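You operate a simulated robot arm through the tools that you are given. There is no shell and no other tool. Be economical: measure what you need, move in short steps, check, and stop when the job is done.

The job below is to be done with a simulated two-armed robot. You get a single attempt, and the scene is never put back.

TASK
Move the regulator from the white cylinder to the grey one.
Fine: shut the white cylinder first; lock the regulator on.
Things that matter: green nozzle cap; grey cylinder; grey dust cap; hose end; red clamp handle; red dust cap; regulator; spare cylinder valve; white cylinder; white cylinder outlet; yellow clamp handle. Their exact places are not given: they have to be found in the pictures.

It is judged by the outcome, as a careful person would: the job done as asked, and still so three seconds after it is handed in. It fails if anything else is knocked over, pushed out of place, dropped, spilled or broken.

THE ROBOT
Two 6-joint arms with fingered hands on one trunk, hanging from a carriage that runs on a gantry, over the field with the corners [-2522, 84], [-1951, -1061], [107, -34], [-465, 1111] (x, y) and turns from -359 to 329 degrees about z. Base frame: it is fixed where the carriage stands at the start and does not move with it; the origin is on the floor, on the carriage's upright axis, x ahead of it, y to its left, z up. Readings come in mm, degrees, newtons and seconds.
The left shoulder is at the start at [40, 152, 1367], the right one opposite. With the tool pointing down near the work surface each hand reaches from about 100 to 380 mm from the robot's upright axis, wherever it stands, measured 20 degrees to its own side. Places, roughly: grey cylinder [200, -600, 300]; red clamp handle [600, -600, 800]; red dust cap (4x5x6 cm) [700, -600, 900]; spare cylinder valve [200, -600, 600]; white cylinder [600, -400, 300]; white cylinder outlet [500, -300, 500]; yellow clamp handle [400, -700, 800]. Payload 4 kg a hand.
The tool frame of a hand sits at the grasp point between the pads (the TCP): z along the fingers, y along the line on which they close. The tips reach 30 mm beyond it. Largest opening 104 mm; the body of the gripper starts 35 mm behind the TCP. The gripper is a hand of 5 fingers: y runs from the thumb to the fingers, the wrist lies at [-15, -104, -178] in the tool frame, and closing takes about 1.5 s.
Orientation is that of the tool frame in the base frame, as [roll, pitch, yaw] about the fixed x, y, z axes, in that order (R = Rz(yaw) Ry(pitch) Rx(roll)). With the fingers straight down and the wrist toward the robot, the tool's x, y and z point along [0, 1, 0], [1, 0, 0] and [0, 0, -1] of the base frame.

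THE INTERFACE
- The arms move only by the tool drive_tool. It takes "left_series", "right_series" or both (then of equal length, played together; a hand with none holds still); each is one flat list of numbers, 6 for each row, row after row: the shift along the tool's x, y, z in mm, then the turn, a rotation vector about the tool's x, y, z in degrees. In form: [dx, dy, dz, rx, ry, rz, dx, dy, dz, rx, ry, rz, ...]. A call has 1 to 10 rows; each row is the pose to reach, as a shift and turn from the pose commanded when the call began, along the tool's axes at that moment. "left_gripper" and "right_gripper" are, for a hand that has rows, the finger opening in mm, from 0 to 104, set as the call begins (left out, the last holds). Rows are played at 5 a second. More than 50 mm and 8.6 degrees between two rows, or a gripper value outside its range, and nothing of the call is played. Where a pose cannot be reached the arm comes as near as it can. A force on the tool above 40 N (or 10 N above the force at the start of the call, whichever is more), or a blocked arm, ends the call early, and 0.2 s more pass. The fingers move at their own pace (about 45 mm/s each) and stop on an object; they squeeze with about 30 N. The grip force told is the motor's: it shows also when the fingers shut on nothing. Time passes only in rows, and 0.2 s behind the last, so rows that repeat a pose let the fingers close. It gives the time, the measured TCP pose, the force on the tool (base axes), the opening and the grip force at its end, in the units of the frame above (readings bear some noise), with the torque about the TCP (base axes, N m) and any sound that the robot's microphone picked up, and new pictures: "show" is both (left out), scene, wrist or none (wrist: the cameras of the hands that moved).
- Cameras (640 x 400 px; columns grow to the right, rows downward): "scene" is now at [202.8, -40.4, 1634.2]; the picture's right is [-0.68, -0.74, 0.00], its down [-0.68, 0.62, -0.40] and it looks along [0.29, -0.27, -0.92] (base axes); focal length 250 px, centre (320, 200). "left" rides on the left gripper at [-60, -83, -120] in its tool frame; the picture's right is [-0.79, -0.29, 0.54], its down [0.56, -0.71, 0.44] and it looks along [0.26, 0.65, 0.72] (tool axes); focal length 234 px, centre (320, 200). "right" rides on the right gripper at [60, -83, -120] in its tool frame; the picture's right is [-0.79, 0.29, -0.54], its down [-0.56, -0.71, 0.44] and it looks along [-0.26, 0.65, 0.72] (tool axes); focal length 234 px, centre (320, 200).
- raise_lower(by): slides the trunk up (or, below 0, down) by that many mm; the arms and the scene camera ride with it, the base frame stays. It gives what a move gives, with no picture.
- roll_base(legs): drives the robot by 1 to 6 legs, each [ahead, left, turn to the left] in mm, mm and degrees, along the robot's own axes; the way and the turn of a leg run together, so that a leg with both is an arc; at most 1500 mm and 180 degrees a leg. The arms and the cameras ride along, it lands a little off, and it stops where it bumps. It keeps to its track: a leg is cut to what the track allows. It gives what a move gives, and a new picture of the scene camera.
- curl_fingers(index, middle, ring, little, thumb_bend, thumb_turn, hand): sets how far each is bent, from 0 (flat) to 100 (curled in); at 30 the hand is open as for a grip, at 70 the pads meet at the TCP. One left out holds its place. A second passes; each finger stops where it meets its share of the squeeze, and holds until it gets a number again. A gripper value or a shape takes the hand back. It gives what a move gives, with no picture; readings hold the bend of each and the force on index, middle, ring, little, thumb and palm. thumb_turn goes from beside the hand (0) to across from the fingers (100), as for a grip.
- hand_shape(shape, hand): the hand has 5 fingers and takes this shape, open, in about a second: jaw (thumb against the fingers, like two jaws); tri (thumb and two fingers); tip (a fingertip pinch); poke (one finger out to press); point (the index stretched); flat (the hand flat); cup (the hand cupped); fist (a fist). The gripper value then closes the fingers along that shape, each until it touches; the sizes above hold for jaw. It gives what a move gives, with no picture.
- turn_head(pan, tilt): turns the head with the scene camera to pan (to the left, within 86 degrees either way) and tilt (down, from -29 to 69), counted from straight ahead of the robot. It gives what a move gives, and a new picture of the scene camera.
- point_at(camera, pixels): for up to 12 pixels [column, row] of the newest picture of that camera ("zoom" is the newest enlarged one), the place [x, y, z] in the base frame of the surface seen there, good to about 3 mm. The clock stands still meanwhile.
- zoom(camera, box): a new picture of the part [left, top, right, bottom] of that camera's present view, enlarged. The clock stands still meanwhile.
- job_done(): hands the job in; it is judged then, once.

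Go step by step. Measure first, check grasps and placings, and put right what went wrong. The budget is 80 turns and 260 pictures, counting those below and the enlarged ones. Unless the task says otherwise, let go and move clear before handing in, and close with one line.

The tools are called after "Call:" as name(argument=value, ...) on one line, values as JSON. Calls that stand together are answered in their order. drive_tool: Moves the arms, as the interface text tells. Its arguments: {"type":"object","properties":{"left_series":{"type":"array","items":{"type":"number"}},"left_gripper":{"type":"number"},"right_series":{"type":"array","items":{"type":"number"}},"right_gripper":{"type":"number"},"show":{"type":"string","enum":["both","scene","wrist","none"]}},"required":[]} The other tools are called the same way: raise_lower (by) slides the trunk up or down; hand_shape (shape, hand) gives the hand a shape; curl_fingers (index, middle, ring, little, thumb_bend, thumb_turn, hand) moves the fingers one by one; roll_base (legs) drives the base; turn_head (pan, tilt) turns the head that bears the scene camera; point_at (camera, pixels) gives the place of the surface under pixels of a picture; zoom (camera, box) takes an enlarged picture of a part of a camera's view; job_done () hands the job in.

At the start:

```text
clock: 0.0
left_ee_pos: [630.4, 9.0, 928.5]
left_ee_rot: [179.5, -1.4, 91.0]
left_force: [-0.3, 0.6, -0.4]
left_wrist_torque: [-0.03, 0.02, 0.02]
left_finger_gap: 103.6
left_grasp_force: 0.1
left_shape: jaw
left_bend: [30.0, 30.0, 30.0, 30.0, 30.0, 97.0]
left_finger forces: [0.0, 0.0, 0.0, 0.0, 0.1, 0.1]
right_ee_pos: [411.5, -483.8, 925.4]
right_ee_rot: [179.9, 0.0, 90.0]
right_force: [0.2, -0.4, 0.5]
right_wrist_torque: [0.0, -0.02, 0.01]
right_finger_gap: 104.0
right_grasp_force: 0.0
right_shape: jaw
right_bend: [30.0, 30.0, 30.0, 30.0, 30.0, 97.0]
right_finger forces: [0.0, 0.0, 0.0, 0.1, 0.0, 0.1]
trunk travel left (down, up): [-540.0, 260.0]
robot x, y, heading: [-2.6, 0.9, 0.2]
head pan, tilt: [-42.6, 66.6]
```

scene: 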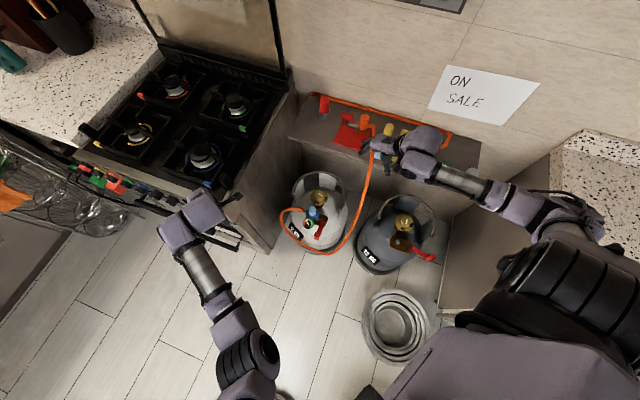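
right: 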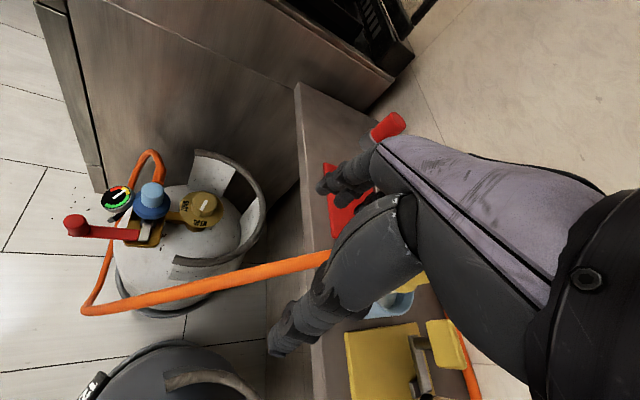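
left: 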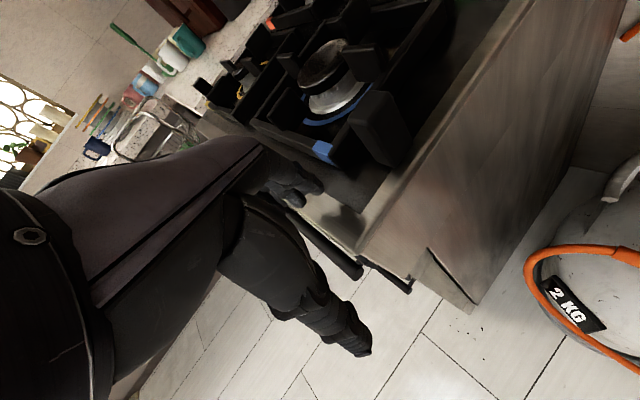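

The scene shows the white cylinder at about (318,215) with regulator, blue knob and red lever, and the grey one at (400,235) with a brass valve and red cap. I'll zoom in on both and on the shelf behind.

Call:
zoom(camera="scene", box=[260, 160, 460, 285])

Call:
zoom(camera="right", box=[40, 130, 280, 280])

Call:
zoom(camera="scene", box=[280, 80, 500, 217])

```text
3.20 times, centred on (360, 222) of scene
```

zoom: 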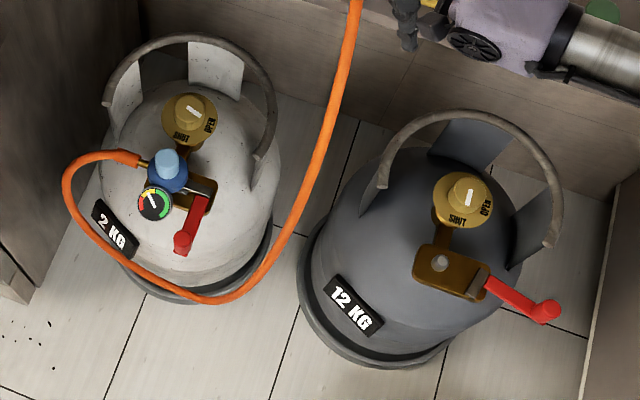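

```text
2.67 times, centred on (160, 205) of right
```

zoom: 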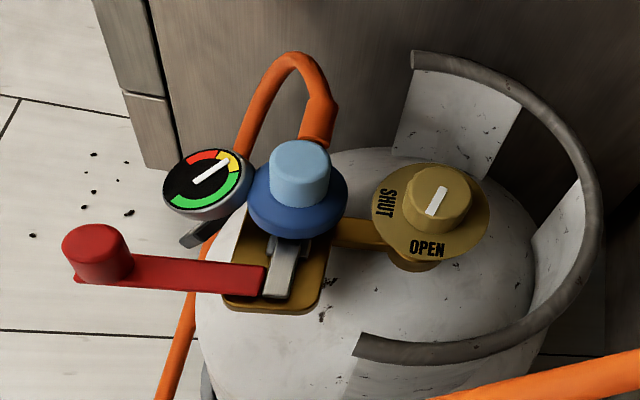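

```text
2.91 times, centred on (390, 148) of scene
```

zoom: 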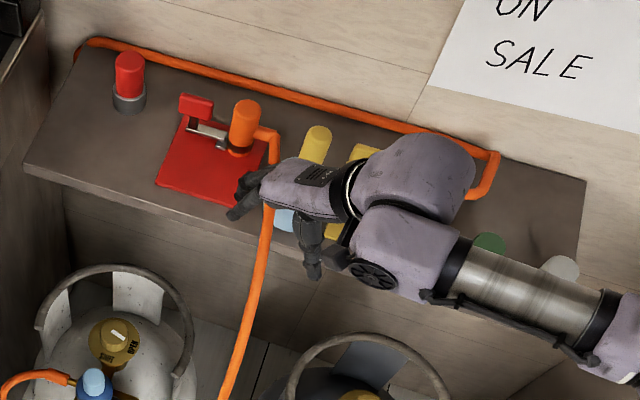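

White's knob pointer seems to be toward OPEN and the grey one toward SHUT; each outlet block has a red swing lever. I'll measure key points and take sharper zooms.

Call:
zoom(camera="scene", box=[275, 180, 355, 230])

Call:
point_at(camera="zoom", pixels=[[330, 90], [345, 125], [310, 75], [235, 180], [195, 260], [310, 380], [340, 290], [60, 160], [270, 230], [360, 240], [320, 140]])

Call:
zoom(camera="scene", box=[370, 200, 450, 250])

```text
8.00 times, centred on (315, 205) of scene
```

zoom: 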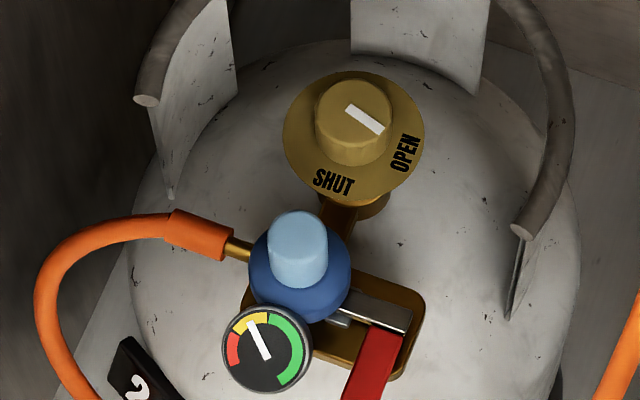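

```text
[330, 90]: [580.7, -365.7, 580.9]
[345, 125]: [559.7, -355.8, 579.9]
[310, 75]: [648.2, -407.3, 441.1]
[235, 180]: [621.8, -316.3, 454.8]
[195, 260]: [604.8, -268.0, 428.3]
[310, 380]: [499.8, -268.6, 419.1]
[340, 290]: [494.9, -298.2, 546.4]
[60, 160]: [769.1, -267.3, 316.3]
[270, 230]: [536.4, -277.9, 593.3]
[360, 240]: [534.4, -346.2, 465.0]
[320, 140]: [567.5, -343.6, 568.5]
```

```text
8.00 times, centred on (410, 225) of scene
```

zoom: 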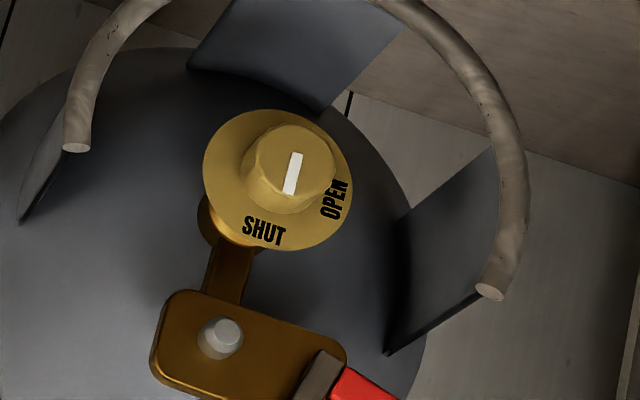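

White's pointer aims at OPEN; grey's aims at SHUT. Now measure the grey valve and look at both levers closely.

Call:
point_at(camera="zoom", pixels=[[290, 150], [300, 200], [222, 330], [190, 380], [250, 370], [330, 370], [250, 230], [490, 290], [75, 147]])

Call:
zoom(camera="scene", box=[380, 230, 444, 270])

Call:
point_at(camera="zoom", pixels=[[180, 110], [260, 130], [340, 160], [440, 210], [500, 220], [300, 240], [420, 180]])

Call:
zoom(camera="scene", box=[290, 200, 354, 240])

Call:
point_at(camera="zoom", pixels=[[290, 340], [280, 300], [330, 200], [370, 120], [170, 170], [230, 100], [150, 10], [80, 40], [400, 160], [310, 270], [280, 130]])

```text
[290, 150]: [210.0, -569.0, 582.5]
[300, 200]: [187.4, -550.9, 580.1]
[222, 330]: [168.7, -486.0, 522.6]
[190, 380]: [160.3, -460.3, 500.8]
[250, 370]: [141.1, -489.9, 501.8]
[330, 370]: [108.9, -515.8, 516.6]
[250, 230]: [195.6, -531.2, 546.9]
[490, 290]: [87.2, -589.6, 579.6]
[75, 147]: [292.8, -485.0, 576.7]
```

```text
10.00 times, centred on (412, 250) of scene
```

zoom: 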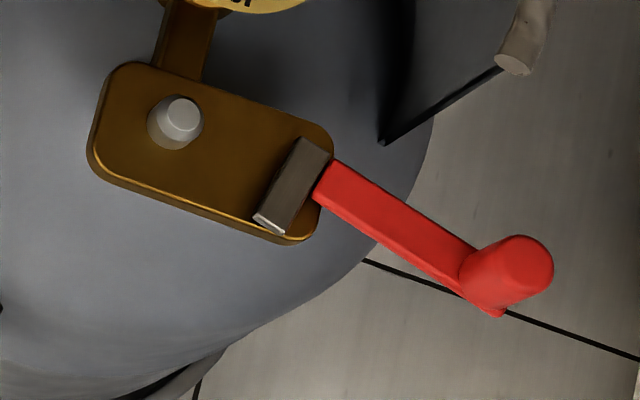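

```text
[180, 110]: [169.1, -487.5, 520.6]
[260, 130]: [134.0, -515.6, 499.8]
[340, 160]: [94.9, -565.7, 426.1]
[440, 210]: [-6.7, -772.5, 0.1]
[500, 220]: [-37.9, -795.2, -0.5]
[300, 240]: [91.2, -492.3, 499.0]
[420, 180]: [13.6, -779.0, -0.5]
```

```text
10.00 times, centred on (322, 220) of scene
```

zoom: 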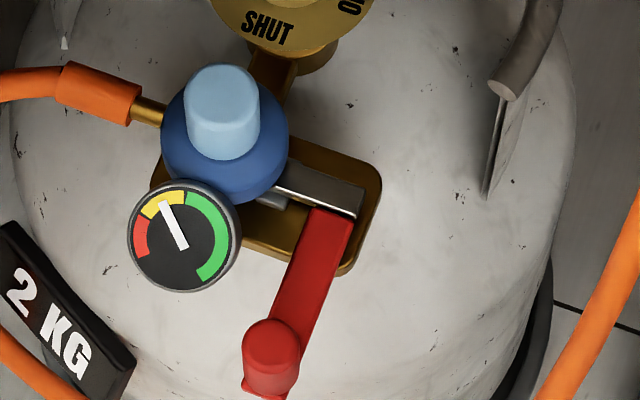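

```text
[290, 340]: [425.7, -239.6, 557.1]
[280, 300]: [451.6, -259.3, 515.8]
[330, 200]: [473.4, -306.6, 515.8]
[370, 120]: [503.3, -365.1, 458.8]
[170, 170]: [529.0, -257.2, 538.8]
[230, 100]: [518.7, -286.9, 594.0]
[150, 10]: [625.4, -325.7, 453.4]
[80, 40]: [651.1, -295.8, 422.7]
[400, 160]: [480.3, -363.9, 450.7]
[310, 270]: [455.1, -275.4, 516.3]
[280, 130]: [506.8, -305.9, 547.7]
```

The clamps turn about an upright pin: grey's lever points away from its peg (open), and white's lies crosswise with the silver jaw at the regulator (locked). I'll measure hose, shelf edge, levers and gauge before moving.

Call:
point_at(camera="scene", pixels=[[434, 257], [430, 255], [338, 228], [361, 200], [368, 165], [290, 128], [302, 170], [412, 200], [460, 215], [395, 325], [285, 215], [340, 205]])

Call:
point_at(camera="zoom", pixels=[[185, 240], [140, 230], [225, 250], [180, 195], [180, 285], [270, 335], [270, 380], [225, 75], [220, 150], [150, 110], [270, 170], [340, 180]])

Call:
zoom(camera="scene", box=[412, 240, 444, 260])

Call:
point_at(camera="zoom", pixels=[[100, 110], [200, 200], [300, 260], [360, 280], [420, 240], [460, 290], [400, 330], [440, 260]])

```text
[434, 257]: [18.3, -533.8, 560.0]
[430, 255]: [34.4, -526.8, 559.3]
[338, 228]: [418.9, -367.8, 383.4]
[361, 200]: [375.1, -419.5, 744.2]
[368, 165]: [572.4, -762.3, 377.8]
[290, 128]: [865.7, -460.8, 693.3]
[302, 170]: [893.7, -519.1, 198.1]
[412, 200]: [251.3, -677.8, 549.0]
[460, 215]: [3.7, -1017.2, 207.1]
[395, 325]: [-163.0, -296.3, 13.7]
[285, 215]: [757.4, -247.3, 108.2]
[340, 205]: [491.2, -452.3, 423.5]
```

```text
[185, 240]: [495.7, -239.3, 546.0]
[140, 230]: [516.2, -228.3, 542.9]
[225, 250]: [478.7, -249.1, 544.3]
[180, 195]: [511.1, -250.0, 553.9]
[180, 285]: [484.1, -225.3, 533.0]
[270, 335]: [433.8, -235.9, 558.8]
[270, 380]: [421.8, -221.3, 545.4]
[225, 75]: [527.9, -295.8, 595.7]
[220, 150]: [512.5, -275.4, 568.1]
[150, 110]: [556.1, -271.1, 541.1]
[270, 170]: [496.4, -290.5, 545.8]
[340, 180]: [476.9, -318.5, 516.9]
```

```text
16.00 times, centred on (428, 250) of scene
```

zoom: 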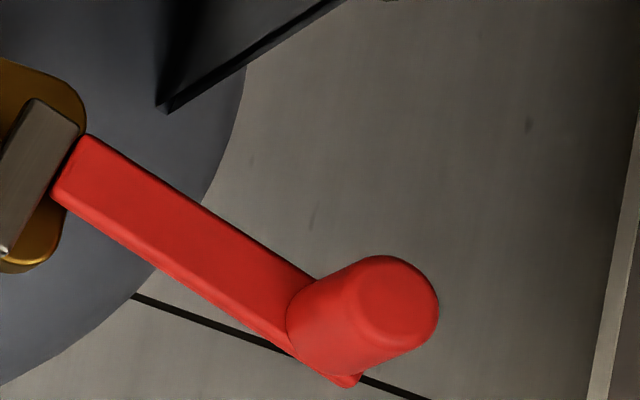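

```text
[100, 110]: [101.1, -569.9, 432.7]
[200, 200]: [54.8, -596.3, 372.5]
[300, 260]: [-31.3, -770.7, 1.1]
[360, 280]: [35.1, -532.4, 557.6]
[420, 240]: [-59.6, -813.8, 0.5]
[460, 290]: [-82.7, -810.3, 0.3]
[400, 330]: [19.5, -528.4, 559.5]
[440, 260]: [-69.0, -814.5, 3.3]
```

Grey peg is near (168,-487,522), and its lever knob is near (25,-532,559). White's regulator cap top is near (525,-288,595), its valve knob near (572,-362,580), and its lever knob near (430,-235,558). First I'll pull both hands in clear of stove and shelf.

Call:
drive_tool(right_series=[43, -4.4, 0, 0, 0, 0, 86, -8.8, 0, 0, 0, 0, 129, -13.2, 0, 0, 0, 0, 172, -17.6, 0, 0, 0, 0, 215, -22, 0, 0, 0, 0, 258, -26.4, 0, 0, 0, 0, 301, -30.8, 0, 0, 0, 0, 344, -35, 0, 0, 0, 0], left_series=[24, -41, 0, 0, 0, 0, 48, -82, 0, 0, 0, 0, 72, -123, 0, 0, 0, 0, 96, -164, 0, 0, 0, 0, 120, -205, 0, 0, 0, 0, 144, -246, 0, 0, 0, 0, 168, -287, 0, 0, 0, 0, 190, -328, 0, 0, 0, 0], show="scene")

```text
clock: 1.7
left_ee_pos: [327.6, 166.4, 868.6]
left_ee_rot: [177.1, -6.3, 100.4]
left_force: [0.1, 0.3, -0.5]
left_wrist_torque: [0.0, 0.03, -0.01]
left_finger_gap: 103.7
left_grasp_force: 0.0
left_shape: jaw
left_bend: [30.0, 30.0, 30.0, 30.0, 30.0, 97.0]
left_finger forces: [0.0, 0.0, 0.1, 0.0, 0.0, 0.0]
left hand out of reach, approached as far as the arm can: row 1, 2, 3, 4, 5, 6, 7, 8
right_ee_pos: [387.5, -250.8, 922.7]
right_ee_rot: [179.8, 10.3, 92.7]
right_force: [-0.3, 0.2, 0.4]
right_wrist_torque: [0.01, 0.01, -0.01]
right_finger_gap: 104.0
right_grasp_force: 0.1
right_shape: jaw
right_bend: [30.0, 30.0, 30.0, 30.0, 30.0, 97.0]
right_finger forces: [0.0, 0.1, 0.0, 0.1, 0.0, 0.1]
right hand out of reach, approached as far as the arm can: row 7, 8
trunk travel left (down, up): [-540.0, 260.0]
robot x, y, heading: [2.6, 2.8, 0.0]
head pan, tilt: [-42.6, 66.6]
stopped in row 8 (right hand): the arm was blocked; the commanded pose is now the measured one
```

scene: 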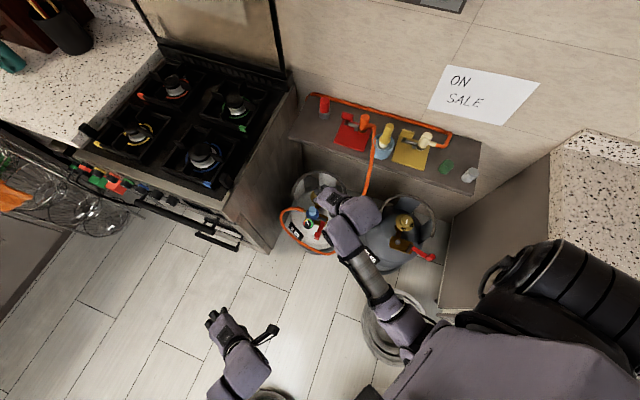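

Both hands stayed clear, though they can't come that close in. I'll check the stove's place before driving and lowering.

Call:
point_at(camera="scene", pixels=[[235, 248], [272, 252], [222, 192], [298, 95], [380, 165], [372, 150], [345, 240], [375, 130]])

Call:
roll_base(legs=[[85, -40, 0]])

```text
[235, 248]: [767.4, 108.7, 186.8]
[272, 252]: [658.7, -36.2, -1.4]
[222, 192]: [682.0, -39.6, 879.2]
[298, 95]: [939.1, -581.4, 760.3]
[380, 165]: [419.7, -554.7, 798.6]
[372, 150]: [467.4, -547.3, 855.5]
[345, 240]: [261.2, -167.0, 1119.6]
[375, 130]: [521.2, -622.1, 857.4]
```

```text
clock: 2.8
left_ee_pos: [412.2, 124.6, 868.6]
left_ee_rot: [177.1, -6.1, 100.1]
left_force: [-0.3, -0.4, -0.4]
left_wrist_torque: [0.03, 0.03, -0.01]
left_finger_gap: 104.1
left_grasp_force: 0.0
left_shape: jaw
left_bend: [30.0, 30.0, 30.0, 30.0, 30.0, 97.0]
left_finger forces: [0.1, 0.0, 0.0, 0.0, 0.1, 0.0]
right_ee_pos: [472.2, -291.2, 922.9]
right_ee_rot: [179.7, 10.3, 92.7]
right_force: [-0.4, -0.1, -0.2]
right_wrist_torque: [0.02, 0.02, -0.02]
right_finger_gap: 103.7
right_grasp_force: 0.1
right_shape: jaw
right_bend: [30.0, 30.0, 30.0, 30.0, 30.0, 97.0]
right_finger forces: [0.0, 0.0, 0.0, 0.0, 0.0, 0.1]
trunk travel left (down, up): [-540.0, 260.0]
robot x, y, heading: [84.3, -40.1, 0.2]
head pan, tilt: [-42.6, 66.6]
```

scene: 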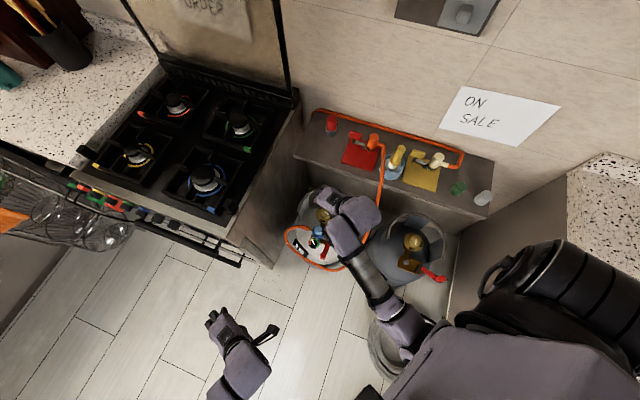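

The right hand is now above the white cylinder and the left is clear of the stove. I'll lower the trunk 230 mm and look from the wrist.

Call:
raise_lower(by=-230)

Call:
drive_tool(right_series=[0, 0, 0, 0, 0, 0], show="both")

```text
clock: 5.2
left_ee_pos: [412.0, 125.2, 636.3]
left_ee_rot: [177.0, -6.2, 100.2]
left_force: [0.4, -0.9, -0.4]
left_wrist_torque: [-0.02, 0.01, 0.01]
left_finger_gap: 104.0
left_grasp_force: 0.0
left_shape: jaw
left_bend: [30.0, 30.0, 30.0, 30.0, 30.0, 97.0]
left_finger forces: [0.1, 0.0, 0.1, 0.0, 0.0, 0.0]
right_ee_pos: [470.9, -291.8, 693.3]
right_ee_rot: [179.8, 10.3, 92.5]
right_force: [0.5, -0.4, -0.4]
right_wrist_torque: [0.01, 0.04, 0.0]
right_finger_gap: 103.6
right_grasp_force: 0.1
right_shape: jaw
right_bend: [30.0, 30.0, 30.0, 30.0, 30.0, 97.0]
right_finger forces: [0.1, 0.0, 0.1, 0.0, 0.1, 0.1]
trunk travel left (down, up): [-310.0, 490.0]
robot x, y, heading: [85.5, -42.2, 0.0]
head pan, tilt: [-42.6, 66.6]
```

```text
clock: 5.7
left_ee_pos: [412.0, 125.1, 637.8]
left_ee_rot: [177.0, -6.2, 100.2]
left_force: [-1.1, 0.4, 0.1]
left_wrist_torque: [-0.01, 0.0, -0.03]
left_finger_gap: 103.8
left_grasp_force: 0.0
left_shape: jaw
left_bend: [30.0, 30.0, 30.0, 30.0, 30.0, 97.0]
left_finger forces: [0.0, 0.0, 0.0, 0.0, 0.1, 0.1]
right_ee_pos: [472.0, -291.2, 693.4]
right_ee_rot: [179.8, 10.2, 92.6]
right_force: [-0.3, -0.8, -0.6]
right_wrist_torque: [-0.02, -0.03, 0.01]
right_finger_gap: 103.9
right_grasp_force: 0.0
right_shape: jaw
right_bend: [30.0, 30.0, 30.0, 30.0, 30.0, 97.0]
right_finger forces: [0.0, 0.1, 0.0, 0.0, 0.0, 0.0]
trunk travel left (down, up): [-310.0, 490.0]
robot x, y, heading: [82.5, -42.3, -0.1]
head pan, tilt: [-42.6, 66.6]
```

scene: 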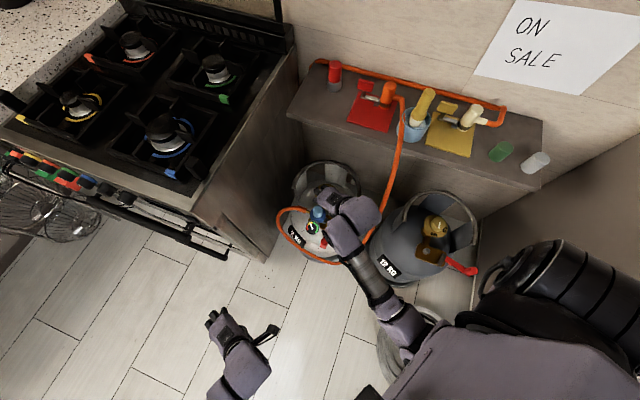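
right: 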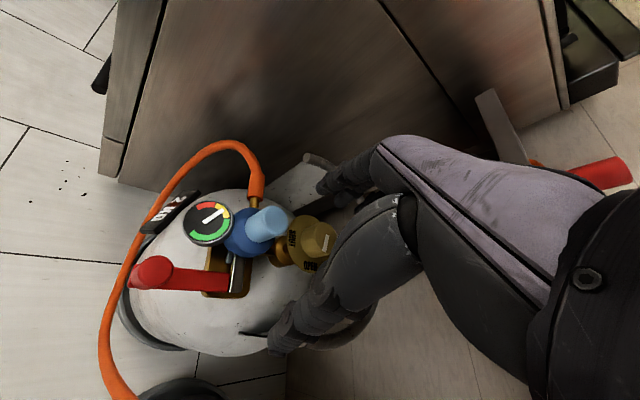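

The wrist view shows the regulator at (250,228) and knob at (315,240). Zoom and measure from here.

Call:
zoom(camera="right", box=[120, 180, 360, 330])

Call:
point_at(camera="zoom", pixels=[[555, 160], [525, 175], [545, 200], [470, 190], [410, 80], [370, 100], [330, 140], [90, 220], [85, 250], [270, 280], [300, 240], [250, 110]])

```text
2.67 times, centred on (240, 255) of right
```

zoom: 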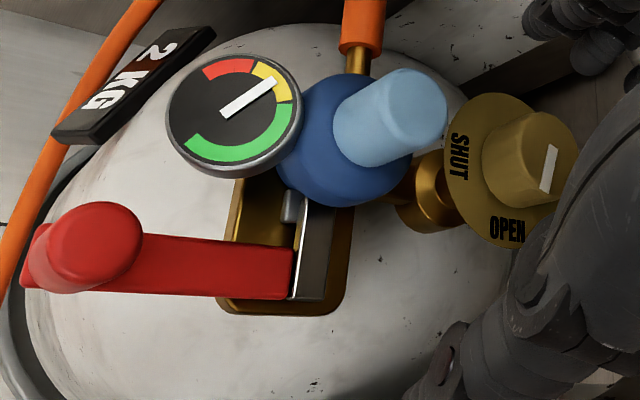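

```text
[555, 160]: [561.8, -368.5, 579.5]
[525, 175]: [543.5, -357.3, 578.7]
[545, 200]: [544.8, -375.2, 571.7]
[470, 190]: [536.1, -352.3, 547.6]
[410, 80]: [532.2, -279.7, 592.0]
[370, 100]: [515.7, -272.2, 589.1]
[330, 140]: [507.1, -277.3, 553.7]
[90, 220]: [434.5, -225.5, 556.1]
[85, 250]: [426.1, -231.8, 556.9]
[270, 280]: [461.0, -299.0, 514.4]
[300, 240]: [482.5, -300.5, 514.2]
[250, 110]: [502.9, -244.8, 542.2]
```

The valve knob's axis is near (564,-366), its top at 580 and its disc at 548. I'll move the right hand upright above it, yawed so there's room for a 90° clockwise turn.

Call:
drive_tool(right_series=[-24.6, 29.5, 12.2, -0.4, 3.4, -4.1, -49.1, 59, 24.4, -0.7, 6.8, -8.3, -73.7, 88.5, 36.6, -1.1, 10.2, -12.4, -73.7, 88.5, 36.6, -1.1, 10.2, -12.4], right_gripper=80)

```text
clock: 6.7
left_ee_pos: [409.3, 126.5, 637.0]
left_ee_rot: [177.0, -6.1, 100.2]
left_force: [0.3, 0.5, -0.2]
left_wrist_torque: [-0.02, 0.03, 0.0]
left_finger_gap: 103.8
left_grasp_force: 0.1
left_shape: jaw
left_bend: [30.0, 30.0, 30.0, 30.0, 30.0, 97.0]
left_finger forces: [0.1, 0.0, 0.0, 0.0, 0.1, 0.0]
right_ee_pos: [562.5, -364.3, 668.7]
right_ee_rot: [179.9, -0.1, 105.2]
right_force: [-0.6, 0.4, 0.4]
right_wrist_torque: [0.02, -0.02, 0.04]
right_finger_gap: 80.1
right_grasp_force: 0.1
right_shape: jaw
right_bend: [27.0, 35.0, 32.0, 31.0, 52.0, 98.0]
right_finger forces: [0.0, 0.0, 0.1, 0.0, 0.0, 0.0]
trunk travel left (down, up): [-310.0, 490.0]
robot x, y, heading: [82.9, -42.4, 0.1]
head pan, tilt: [-42.6, 66.6]
```

scene: 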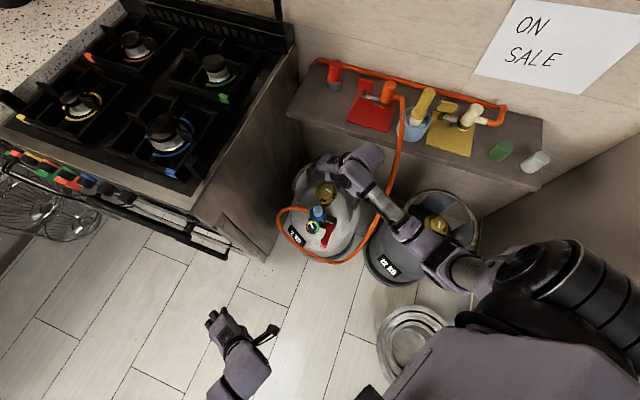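
right: 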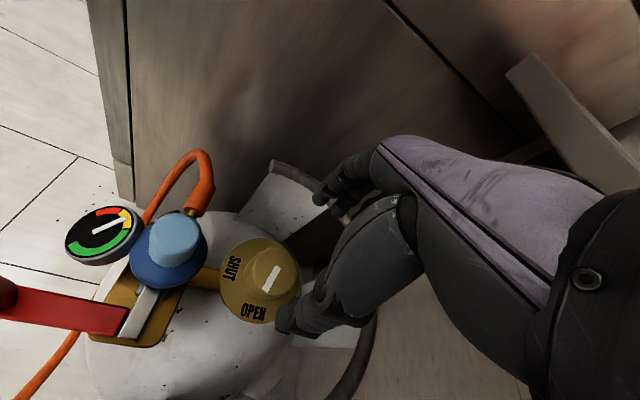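

The hand is above the knob. I'll refine knob centre and check the hose against the forearm.

Call:
zoom(camera="right", box=[160, 200, 320, 300])

Call:
point_at(camera="zoom", pixels=[[450, 235], [440, 270], [460, 210], [390, 240], [495, 280], [430, 190], [275, 265], [375, 445], [300, 370]])

Call:
point_at(camera="scene", pixels=[[400, 120], [399, 150], [391, 175], [385, 200], [372, 226], [395, 220], [365, 160], [380, 190], [425, 245], [355, 250]])

```text
4.00 times, centred on (240, 250) of right
```

zoom: 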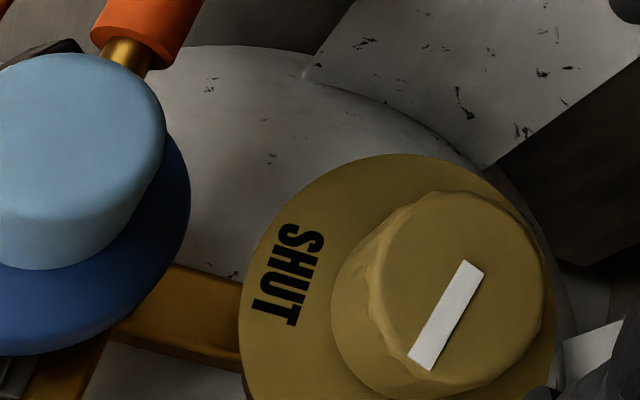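

```text
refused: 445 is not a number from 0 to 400
```

```text
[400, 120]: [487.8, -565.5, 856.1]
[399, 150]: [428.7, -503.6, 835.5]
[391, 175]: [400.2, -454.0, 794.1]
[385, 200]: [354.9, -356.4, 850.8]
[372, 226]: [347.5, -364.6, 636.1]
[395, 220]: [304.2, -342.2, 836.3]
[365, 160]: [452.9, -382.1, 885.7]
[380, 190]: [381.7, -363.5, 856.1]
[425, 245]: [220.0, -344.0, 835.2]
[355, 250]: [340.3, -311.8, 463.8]
```

Call:
point_at(camera="zoom", pixels=[[385, 295], [540, 290], [460, 200], [455, 375], [455, 285], [420, 225], [530, 230], [510, 365], [80, 130], [80, 60], [10, 150], [150, 130]])

```text
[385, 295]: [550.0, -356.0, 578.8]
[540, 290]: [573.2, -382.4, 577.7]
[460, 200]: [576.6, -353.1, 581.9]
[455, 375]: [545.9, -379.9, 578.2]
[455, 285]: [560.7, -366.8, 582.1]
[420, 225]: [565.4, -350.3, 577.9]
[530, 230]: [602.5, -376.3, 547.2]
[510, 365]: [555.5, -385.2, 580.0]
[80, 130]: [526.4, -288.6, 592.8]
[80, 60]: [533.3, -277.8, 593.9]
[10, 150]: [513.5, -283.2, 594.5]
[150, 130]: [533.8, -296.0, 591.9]
```

Knob centre is about (561.5,-367.5), top 580. I'll nudge and lower so the fingers straddle it, tips just above the disc.

Call:
raise_lower(by=-85)

Call:
drive_tool(right_series=[-3, 0, 0, 0, 0, 0, -3, 0, 0, 0, 0, 0], show="wrist")

```text
clock: 7.9
left_ee_pos: [411.1, 125.3, 554.2]
left_ee_rot: [177.0, -6.1, 100.3]
left_force: [0.0, 0.0, 0.0]
left_wrist_torque: [0.01, 0.03, 0.03]
left_finger_gap: 104.0
left_grasp_force: 0.0
left_shape: jaw
left_bend: [30.0, 30.0, 30.0, 30.0, 30.0, 97.0]
left_finger forces: [0.0, 0.0, 0.1, 0.1, 0.1, 0.1]
right_ee_pos: [563.8, -365.6, 585.5]
right_ee_rot: [179.8, 0.1, 105.1]
right_force: [0.3, 1.3, 0.5]
right_wrist_torque: [-0.01, -0.02, -0.05]
right_finger_gap: 80.2
right_grasp_force: 0.1
right_shape: jaw
right_bend: [27.0, 35.0, 32.0, 31.0, 52.0, 98.0]
right_finger forces: [0.1, 0.0, 0.0, 0.0, 0.0, 0.0]
trunk travel left (down, up): [-225.0, 575.0]
robot x, y, heading: [82.5, -41.9, -0.0]
head pan, tilt: [-42.6, 66.6]
```

```text
clock: 8.5
left_ee_pos: [412.4, 125.4, 553.2]
left_ee_rot: [177.0, -6.2, 100.2]
left_force: [0.5, 0.6, 0.0]
left_wrist_torque: [-0.01, 0.01, -0.01]
left_finger_gap: 103.9
left_grasp_force: 0.0
left_shape: jaw
left_bend: [30.0, 30.0, 30.0, 30.0, 30.0, 97.0]
left_finger forces: [0.0, 0.0, 0.0, 0.0, 0.1, 0.0]
right_ee_pos: [564.0, -368.8, 584.5]
right_ee_rot: [179.8, 0.0, 105.0]
right_force: [0.1, -0.2, 0.1]
right_wrist_torque: [0.03, 0.02, 0.0]
right_finger_gap: 80.1
right_grasp_force: 0.0
right_shape: jaw
right_bend: [27.0, 35.0, 32.0, 31.0, 52.0, 98.0]
right_finger forces: [0.0, 0.0, 0.1, 0.1, 0.0, 0.1]
trunk travel left (down, up): [-225.0, 575.0]
robot x, y, heading: [84.4, -41.9, 0.2]
head pan, tilt: [-42.6, 66.6]
```

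right: 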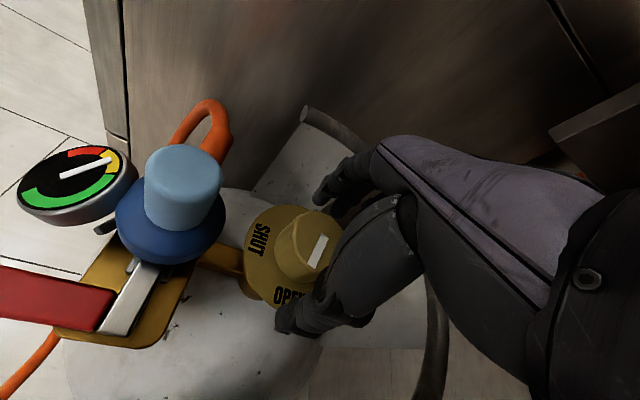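

The fingers straddle the knob. Close.

Call:
drive_tool(right_series=[0, -2, 2, 0, 0, 0, 0, -2, 2, 0, 0, 0, 0, -2, 2, 0, 0, 0, 0, -2, 2, 0, 0, 0, 0, -2, 2, 0, 0, 0, 0, -2, 2, 0, 0, 0, 0, -2, 2, 0, 0, 0, 0, -2, 2, 0, 0, 0], right_gripper=20, show="wrist")

```text
clock: 10.3
left_ee_pos: [410.7, 125.9, 552.8]
left_ee_rot: [177.0, -6.2, 100.3]
left_force: [-0.3, 0.7, -0.6]
left_wrist_torque: [-0.01, 0.01, -0.04]
left_finger_gap: 104.0
left_grasp_force: 0.1
left_shape: jaw
left_bend: [30.0, 30.0, 30.0, 30.0, 30.0, 97.0]
left_finger forces: [0.0, 0.0, 0.0, 0.1, 0.0, 0.0]
right_ee_pos: [561.6, -369.7, 583.6]
right_ee_rot: [179.9, 0.1, 105.1]
right_force: [-3.0, -1.2, -0.1]
right_wrist_torque: [0.03, 0.01, 0.03]
right_finger_gap: 36.7
right_grasp_force: 29.5
right_shape: jaw
right_bend: [74.0, 51.0, 54.0, 71.0, 74.0, 100.0]
right_finger forces: [15.3, 7.9, 0.1, 0.0, 26.5, 0.0]
trunk travel left (down, up): [-225.0, 575.0]
robot x, y, heading: [83.8, -42.2, 0.2]
head pan, tilt: [-42.6, 66.6]
```

right: 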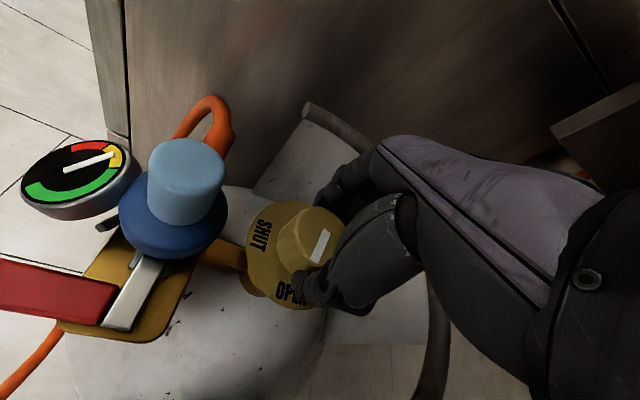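

The knob is held (37 mm, ~30 N). Turn clockwise 40°, watching forces.

Call:
drive_tool(right_series=[0, 0, 0, 0, 0, 5, 0, 0, 0, 0, 0, 10, 0, 0, 0, 0, 0, 15, 0, 0, 0, 0, 0, 20, 0, 0, 0, 0, 0, 25, 0, 0, 0, 0, 0, 30, 0, 0, 0, 0, 0, 35, 0, 0, 0, 0, 0, 40], show="wrist")

```text
clock: 12.1
left_ee_pos: [408.4, 126.4, 551.9]
left_ee_rot: [177.1, -6.2, 100.3]
left_force: [0.0, -1.2, -0.6]
left_wrist_torque: [0.01, -0.02, 0.02]
left_finger_gap: 104.0
left_grasp_force: 0.1
left_shape: jaw
left_bend: [30.0, 30.0, 30.0, 30.0, 30.0, 97.0]
left_finger forces: [0.0, 0.1, 0.0, 0.1, 0.0, 0.0]
right_ee_pos: [560.1, -368.3, 582.2]
right_ee_rot: [-180.0, 0.0, 65.0]
right_force: [-9.0, 5.8, 5.8]
right_wrist_torque: [0.15, 0.17, 0.1]
right_finger_gap: 36.6
right_grasp_force: 30.1
right_shape: jaw
right_bend: [74.0, 52.0, 54.0, 71.0, 74.0, 100.0]
right_finger forces: [14.4, 7.4, 0.0, 0.0, 32.0, 0.1]
trunk travel left (down, up): [-225.0, 575.0]
robot x, y, heading: [83.7, -38.9, 0.1]
head pan, tilt: [-42.6, 66.6]
```

right: 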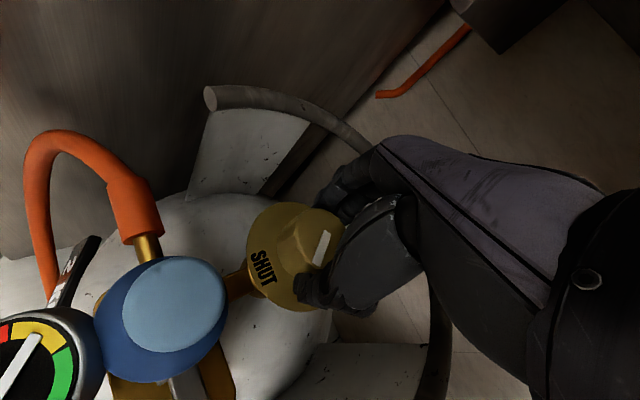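

The pointer turns with the hand. Continue another 45°.

Call:
drive_tool(right_series=[0, 0, 0, 0, 0, 5, 0, 0, 0, 0, 0, 10, 0, 0, 0, 0, 0, 15, 0, 0, 0, 0, 0, 20, 0, 0, 0, 0, 0, 25, 0, 0, 0, 0, 0, 30, 0, 0, 0, 0, 0, 35, 0, 0, 0, 0, 0, 40, 0, 0, 0, 0, 0, 45])

Call:
zoom(camera="right", box=[160, 180, 400, 330])

```text
clock: 14.1
left_ee_pos: [411.2, 128.8, 552.8]
left_ee_rot: [177.0, -6.3, 100.3]
left_force: [-0.1, -0.5, 0.2]
left_wrist_torque: [0.01, -0.05, 0.02]
left_finger_gap: 103.6
left_grasp_force: 0.1
left_shape: jaw
left_bend: [30.0, 30.0, 30.0, 30.0, 30.0, 97.0]
left_finger forces: [0.0, 0.0, 0.0, 0.0, 0.1, 0.1]
right_ee_pos: [562.6, -365.6, 581.6]
right_ee_rot: [-179.9, -0.2, 20.0]
right_force: [-4.0, 8.8, 2.2]
right_wrist_torque: [0.18, 0.04, 0.23]
right_finger_gap: 35.7
right_grasp_force: 29.8
right_shape: jaw
right_bend: [74.0, 52.0, 54.0, 71.0, 73.0, 100.0]
right_finger forces: [14.8, 8.0, 0.0, 0.0, 32.4, 0.0]
trunk travel left (down, up): [-225.0, 575.0]
robot x, y, heading: [80.4, -40.0, -0.1]
head pan, tilt: [-42.6, 66.6]
```

scene: 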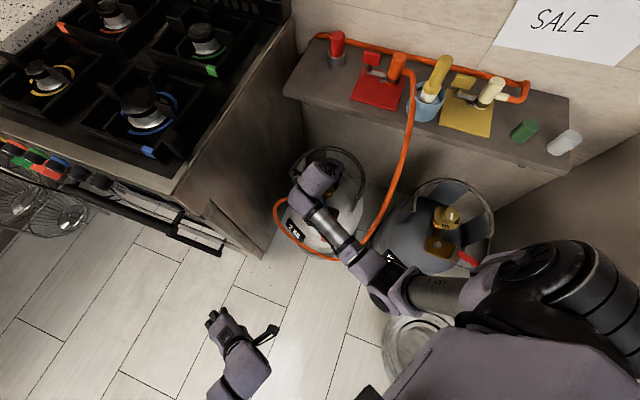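
right: 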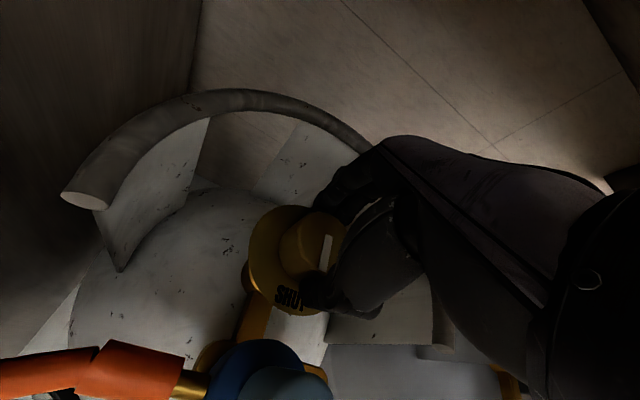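

```text
2.67 times, centred on (280, 255) of right
```

zoom: 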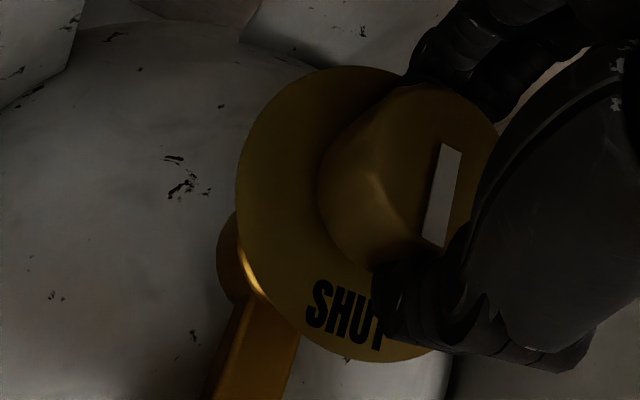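

The pointer is now near SHUT. I'll press a little further to find the end stop.

Call:
drive_tool(right_series=[0, 0, 0, 0, 0, 4, 0, 0, 0, 0, 0, 8, 0, 0, 0, 0, 0, 8], show="wrist")

Call:
zoom(camera="right", box=[160, 180, 400, 330])

```text
clock: 14.9
left_ee_pos: [412.0, 128.3, 553.1]
left_ee_rot: [176.9, -6.2, 100.2]
left_force: [0.8, -0.1, -0.4]
left_wrist_torque: [-0.04, 0.02, 0.02]
left_finger_gap: 104.0
left_grasp_force: 0.0
left_shape: jaw
left_bend: [30.0, 30.0, 30.0, 30.0, 30.0, 97.0]
left_finger forces: [0.0, 0.1, 0.0, 0.0, 0.0, 0.1]
right_ee_pos: [564.3, -367.4, 582.0]
right_ee_rot: [-179.8, -0.2, 12.1]
right_force: [3.5, 7.3, -7.1]
right_wrist_torque: [0.07, -0.21, 0.51]
right_finger_gap: 34.1
right_grasp_force: 29.9
right_shape: jaw
right_bend: [74.0, 52.0, 54.0, 71.0, 73.0, 100.0]
right_finger forces: [17.9, 7.2, 0.0, 0.0, 30.7, 0.0]
trunk travel left (down, up): [-225.0, 575.0]
robot x, y, heading: [86.7, -42.3, -0.0]
head pan, tilt: [-42.6, 66.6]
```

right: 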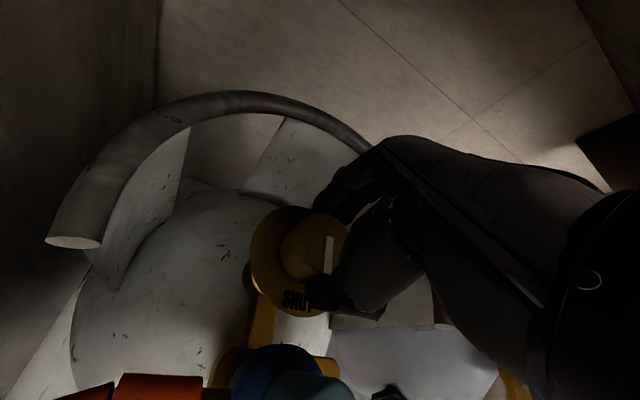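

```text
2.67 times, centred on (280, 255) of right
```

zoom: 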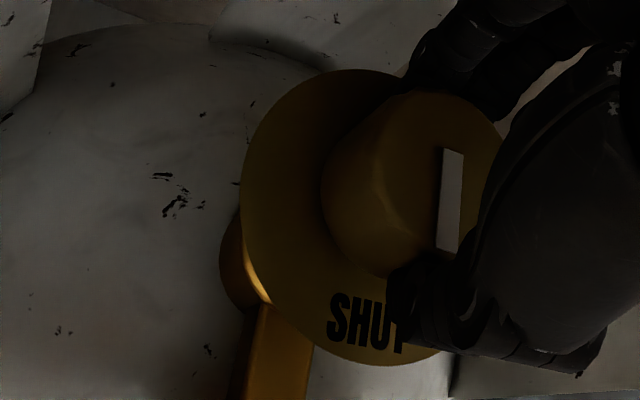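

Torque rose to 0.5 N·m, which is the end stop at SHUT. Release, lift and check.

Call:
drive_tool(right_series=[0, 0, 0, 0, 0, -4, 0, 0, 0, 0, 0, -4, 0, 0, 0, 0, 0, -4, 0, 0, 0, 0, 0, -4, 0, 0, 0, 0, 0, -4, 0, 0, -30, 0, 0, -4, 0, 0, -70, 0, 0, -4, 0, 0, -110, 0, 0, -4], right_gripper=72)

Call:
zoom(camera="right", box=[120, 150, 440, 350])

```text
clock: 16.7
left_ee_pos: [412.1, 126.0, 552.8]
left_ee_rot: [176.9, -6.1, 100.3]
left_force: [0.2, 0.0, 0.5]
left_wrist_torque: [0.02, 0.03, -0.02]
left_finger_gap: 103.7
left_grasp_force: 0.1
left_shape: jaw
left_bend: [30.0, 30.0, 30.0, 30.0, 30.0, 97.0]
left_finger forces: [0.0, 0.1, 0.0, 0.1, 0.1, 0.0]
right_ee_pos: [564.1, -369.5, 693.7]
right_ee_rot: [179.9, -0.1, 16.2]
right_force: [0.5, -0.5, 0.3]
right_wrist_torque: [-0.03, 0.01, 0.02]
right_finger_gap: 71.5
right_grasp_force: 0.1
right_shape: jaw
right_bend: [27.0, 37.0, 34.0, 31.0, 59.0, 99.0]
right_finger forces: [0.0, 0.0, 0.0, 0.0, 0.0, 0.1]
trunk travel left (down, up): [-225.0, 575.0]
robot x, y, heading: [83.4, -37.4, -0.3]
head pan, tilt: [-42.6, 66.6]
```

scene: 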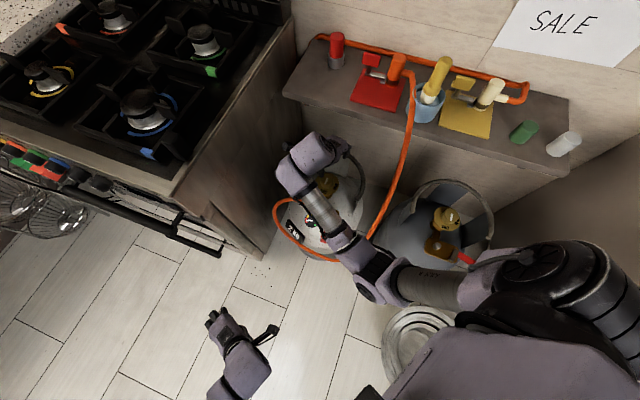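
right: 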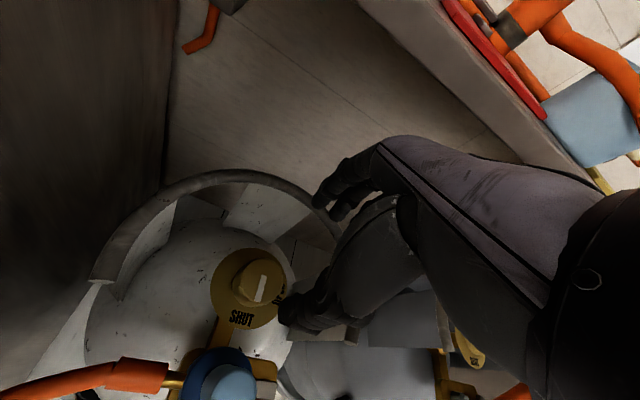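

```text
2.00 times, centred on (280, 250) of right
```

zoom: 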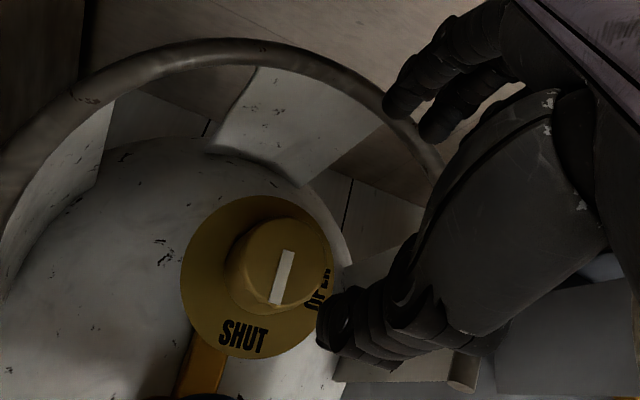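

White now points at SHUT. Next is unlocking its clamp lever (knob near (430,-232)) by pushing it counter-clockwise with one finger, so I'll go above it and set the poke shape.

Call:
drive_tool(right_series=[-10.8, -30.9, 0, 0, 0, -7.3, -21.6, -61.8, 0, 0, 0, -14.6, -32.4, -92.7, 0, 0, 0, -21.9, -43.2, -123.6, 0, 0, 0, -29.2, -54, -154.5, 0, 0, 0, -36.5, -64.8, -185.4, 0, 0, 0, -43.8], show="none")

Call:
hand_shape(shape="poke", hand="right")

Call:
drive_tool(right_series=[0, 0, 0, 0, 0, 0])

```text
clock: 17.5
left_ee_pos: [411.1, 125.8, 551.7]
left_ee_rot: [177.1, -6.2, 100.2]
left_force: [-0.9, -0.1, 0.5]
left_wrist_torque: [0.02, -0.01, -0.03]
left_finger_gap: 103.9
left_grasp_force: 0.0
left_shape: jaw
left_bend: [30.0, 30.0, 30.0, 30.0, 30.0, 97.0]
left_finger forces: [0.0, 0.1, 0.0, 0.0, 0.0, 0.0]
right_ee_pos: [514.8, -363.2, 708.9]
right_ee_rot: [171.3, 5.4, 36.8]
right_force: [-0.6, -0.6, 1.0]
right_wrist_torque: [0.01, -0.01, 0.0]
right_finger_gap: 71.7
right_grasp_force: 0.1
right_shape: jaw
right_bend: [27.0, 37.0, 34.0, 31.0, 59.0, 99.0]
right_finger forces: [0.0, 0.0, 0.1, 0.2, 0.0, 0.1]
right hand out of reach, approached as far as the arm can: row 3, 4
trunk travel left (down, up): [-225.0, 575.0]
robot x, y, heading: [82.3, -39.8, 0.0]
head pan, tilt: [-42.6, 66.6]
stopped in row 4 (right hand): the arm was blocked; the commanded pose is now the measured one
```

```text
clock: 18.4
left_ee_pos: [411.8, 125.1, 553.2]
left_ee_rot: [177.1, -6.1, 100.2]
left_force: [-0.1, 0.5, -0.3]
left_wrist_torque: [0.02, -0.02, -0.03]
left_finger_gap: 103.7
left_grasp_force: 0.1
left_shape: jaw
left_bend: [30.0, 30.0, 30.0, 30.0, 30.0, 97.0]
left_finger forces: [0.0, 0.1, 0.0, 0.0, 0.0, 0.1]
right_ee_pos: [516.4, -362.7, 711.0]
right_ee_rot: [171.3, 5.2, 36.7]
right_force: [0.6, 0.5, 0.0]
right_wrist_torque: [-0.02, 0.02, 0.01]
right_finger_gap: 0.0
right_grasp_force: 0.0
right_shape: poke
right_bend: [70.0, 70.0, 99.0, 99.0, 100.0, 100.0]
right_finger forces: [0.0, 0.0, 0.1, 0.0, 0.1, 0.0]
trunk travel left (down, up): [-225.0, 575.0]
robot x, y, heading: [87.7, -39.2, -0.0]
head pan, tilt: [-42.6, 66.6]
```

```text
clock: 18.8
left_ee_pos: [410.1, 126.1, 551.6]
left_ee_rot: [176.9, -6.1, 100.2]
left_force: [0.3, 0.4, 0.1]
left_wrist_torque: [0.0, -0.01, 0.0]
left_finger_gap: 103.9
left_grasp_force: 0.1
left_shape: jaw
left_bend: [30.0, 30.0, 30.0, 30.0, 30.0, 97.0]
left_finger forces: [0.1, 0.0, 0.0, 0.1, 0.1, 0.0]
right_ee_pos: [516.0, -364.0, 710.2]
right_ee_rot: [171.3, 5.2, 36.7]
right_force: [0.2, -0.1, 0.1]
right_wrist_torque: [-0.01, -0.01, 0.0]
right_finger_gap: 0.0
right_grasp_force: 0.1
right_shape: poke
right_bend: [70.0, 70.0, 99.0, 99.0, 100.0, 100.0]
right_finger forces: [0.1, 0.1, 0.0, 0.0, 0.0, 0.1]
trunk travel left (down, up): [-225.0, 575.0]
robot x, y, heading: [85.2, -39.5, 0.1]
head pan, tilt: [-42.6, 66.6]
```

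scene: 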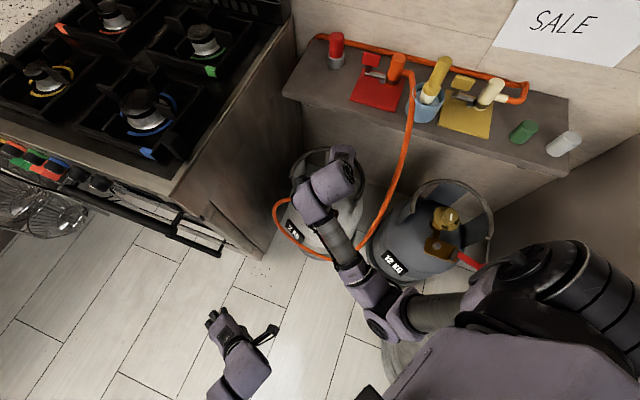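
right: 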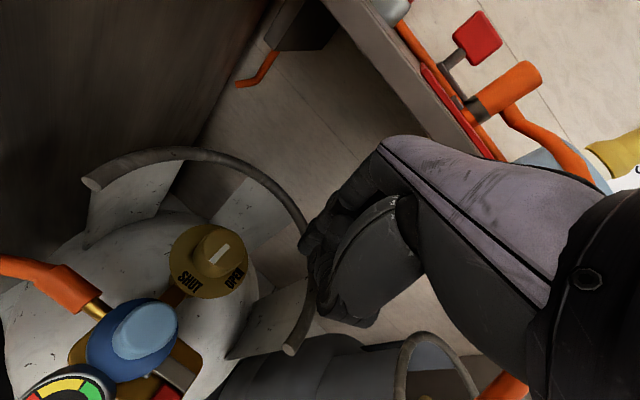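

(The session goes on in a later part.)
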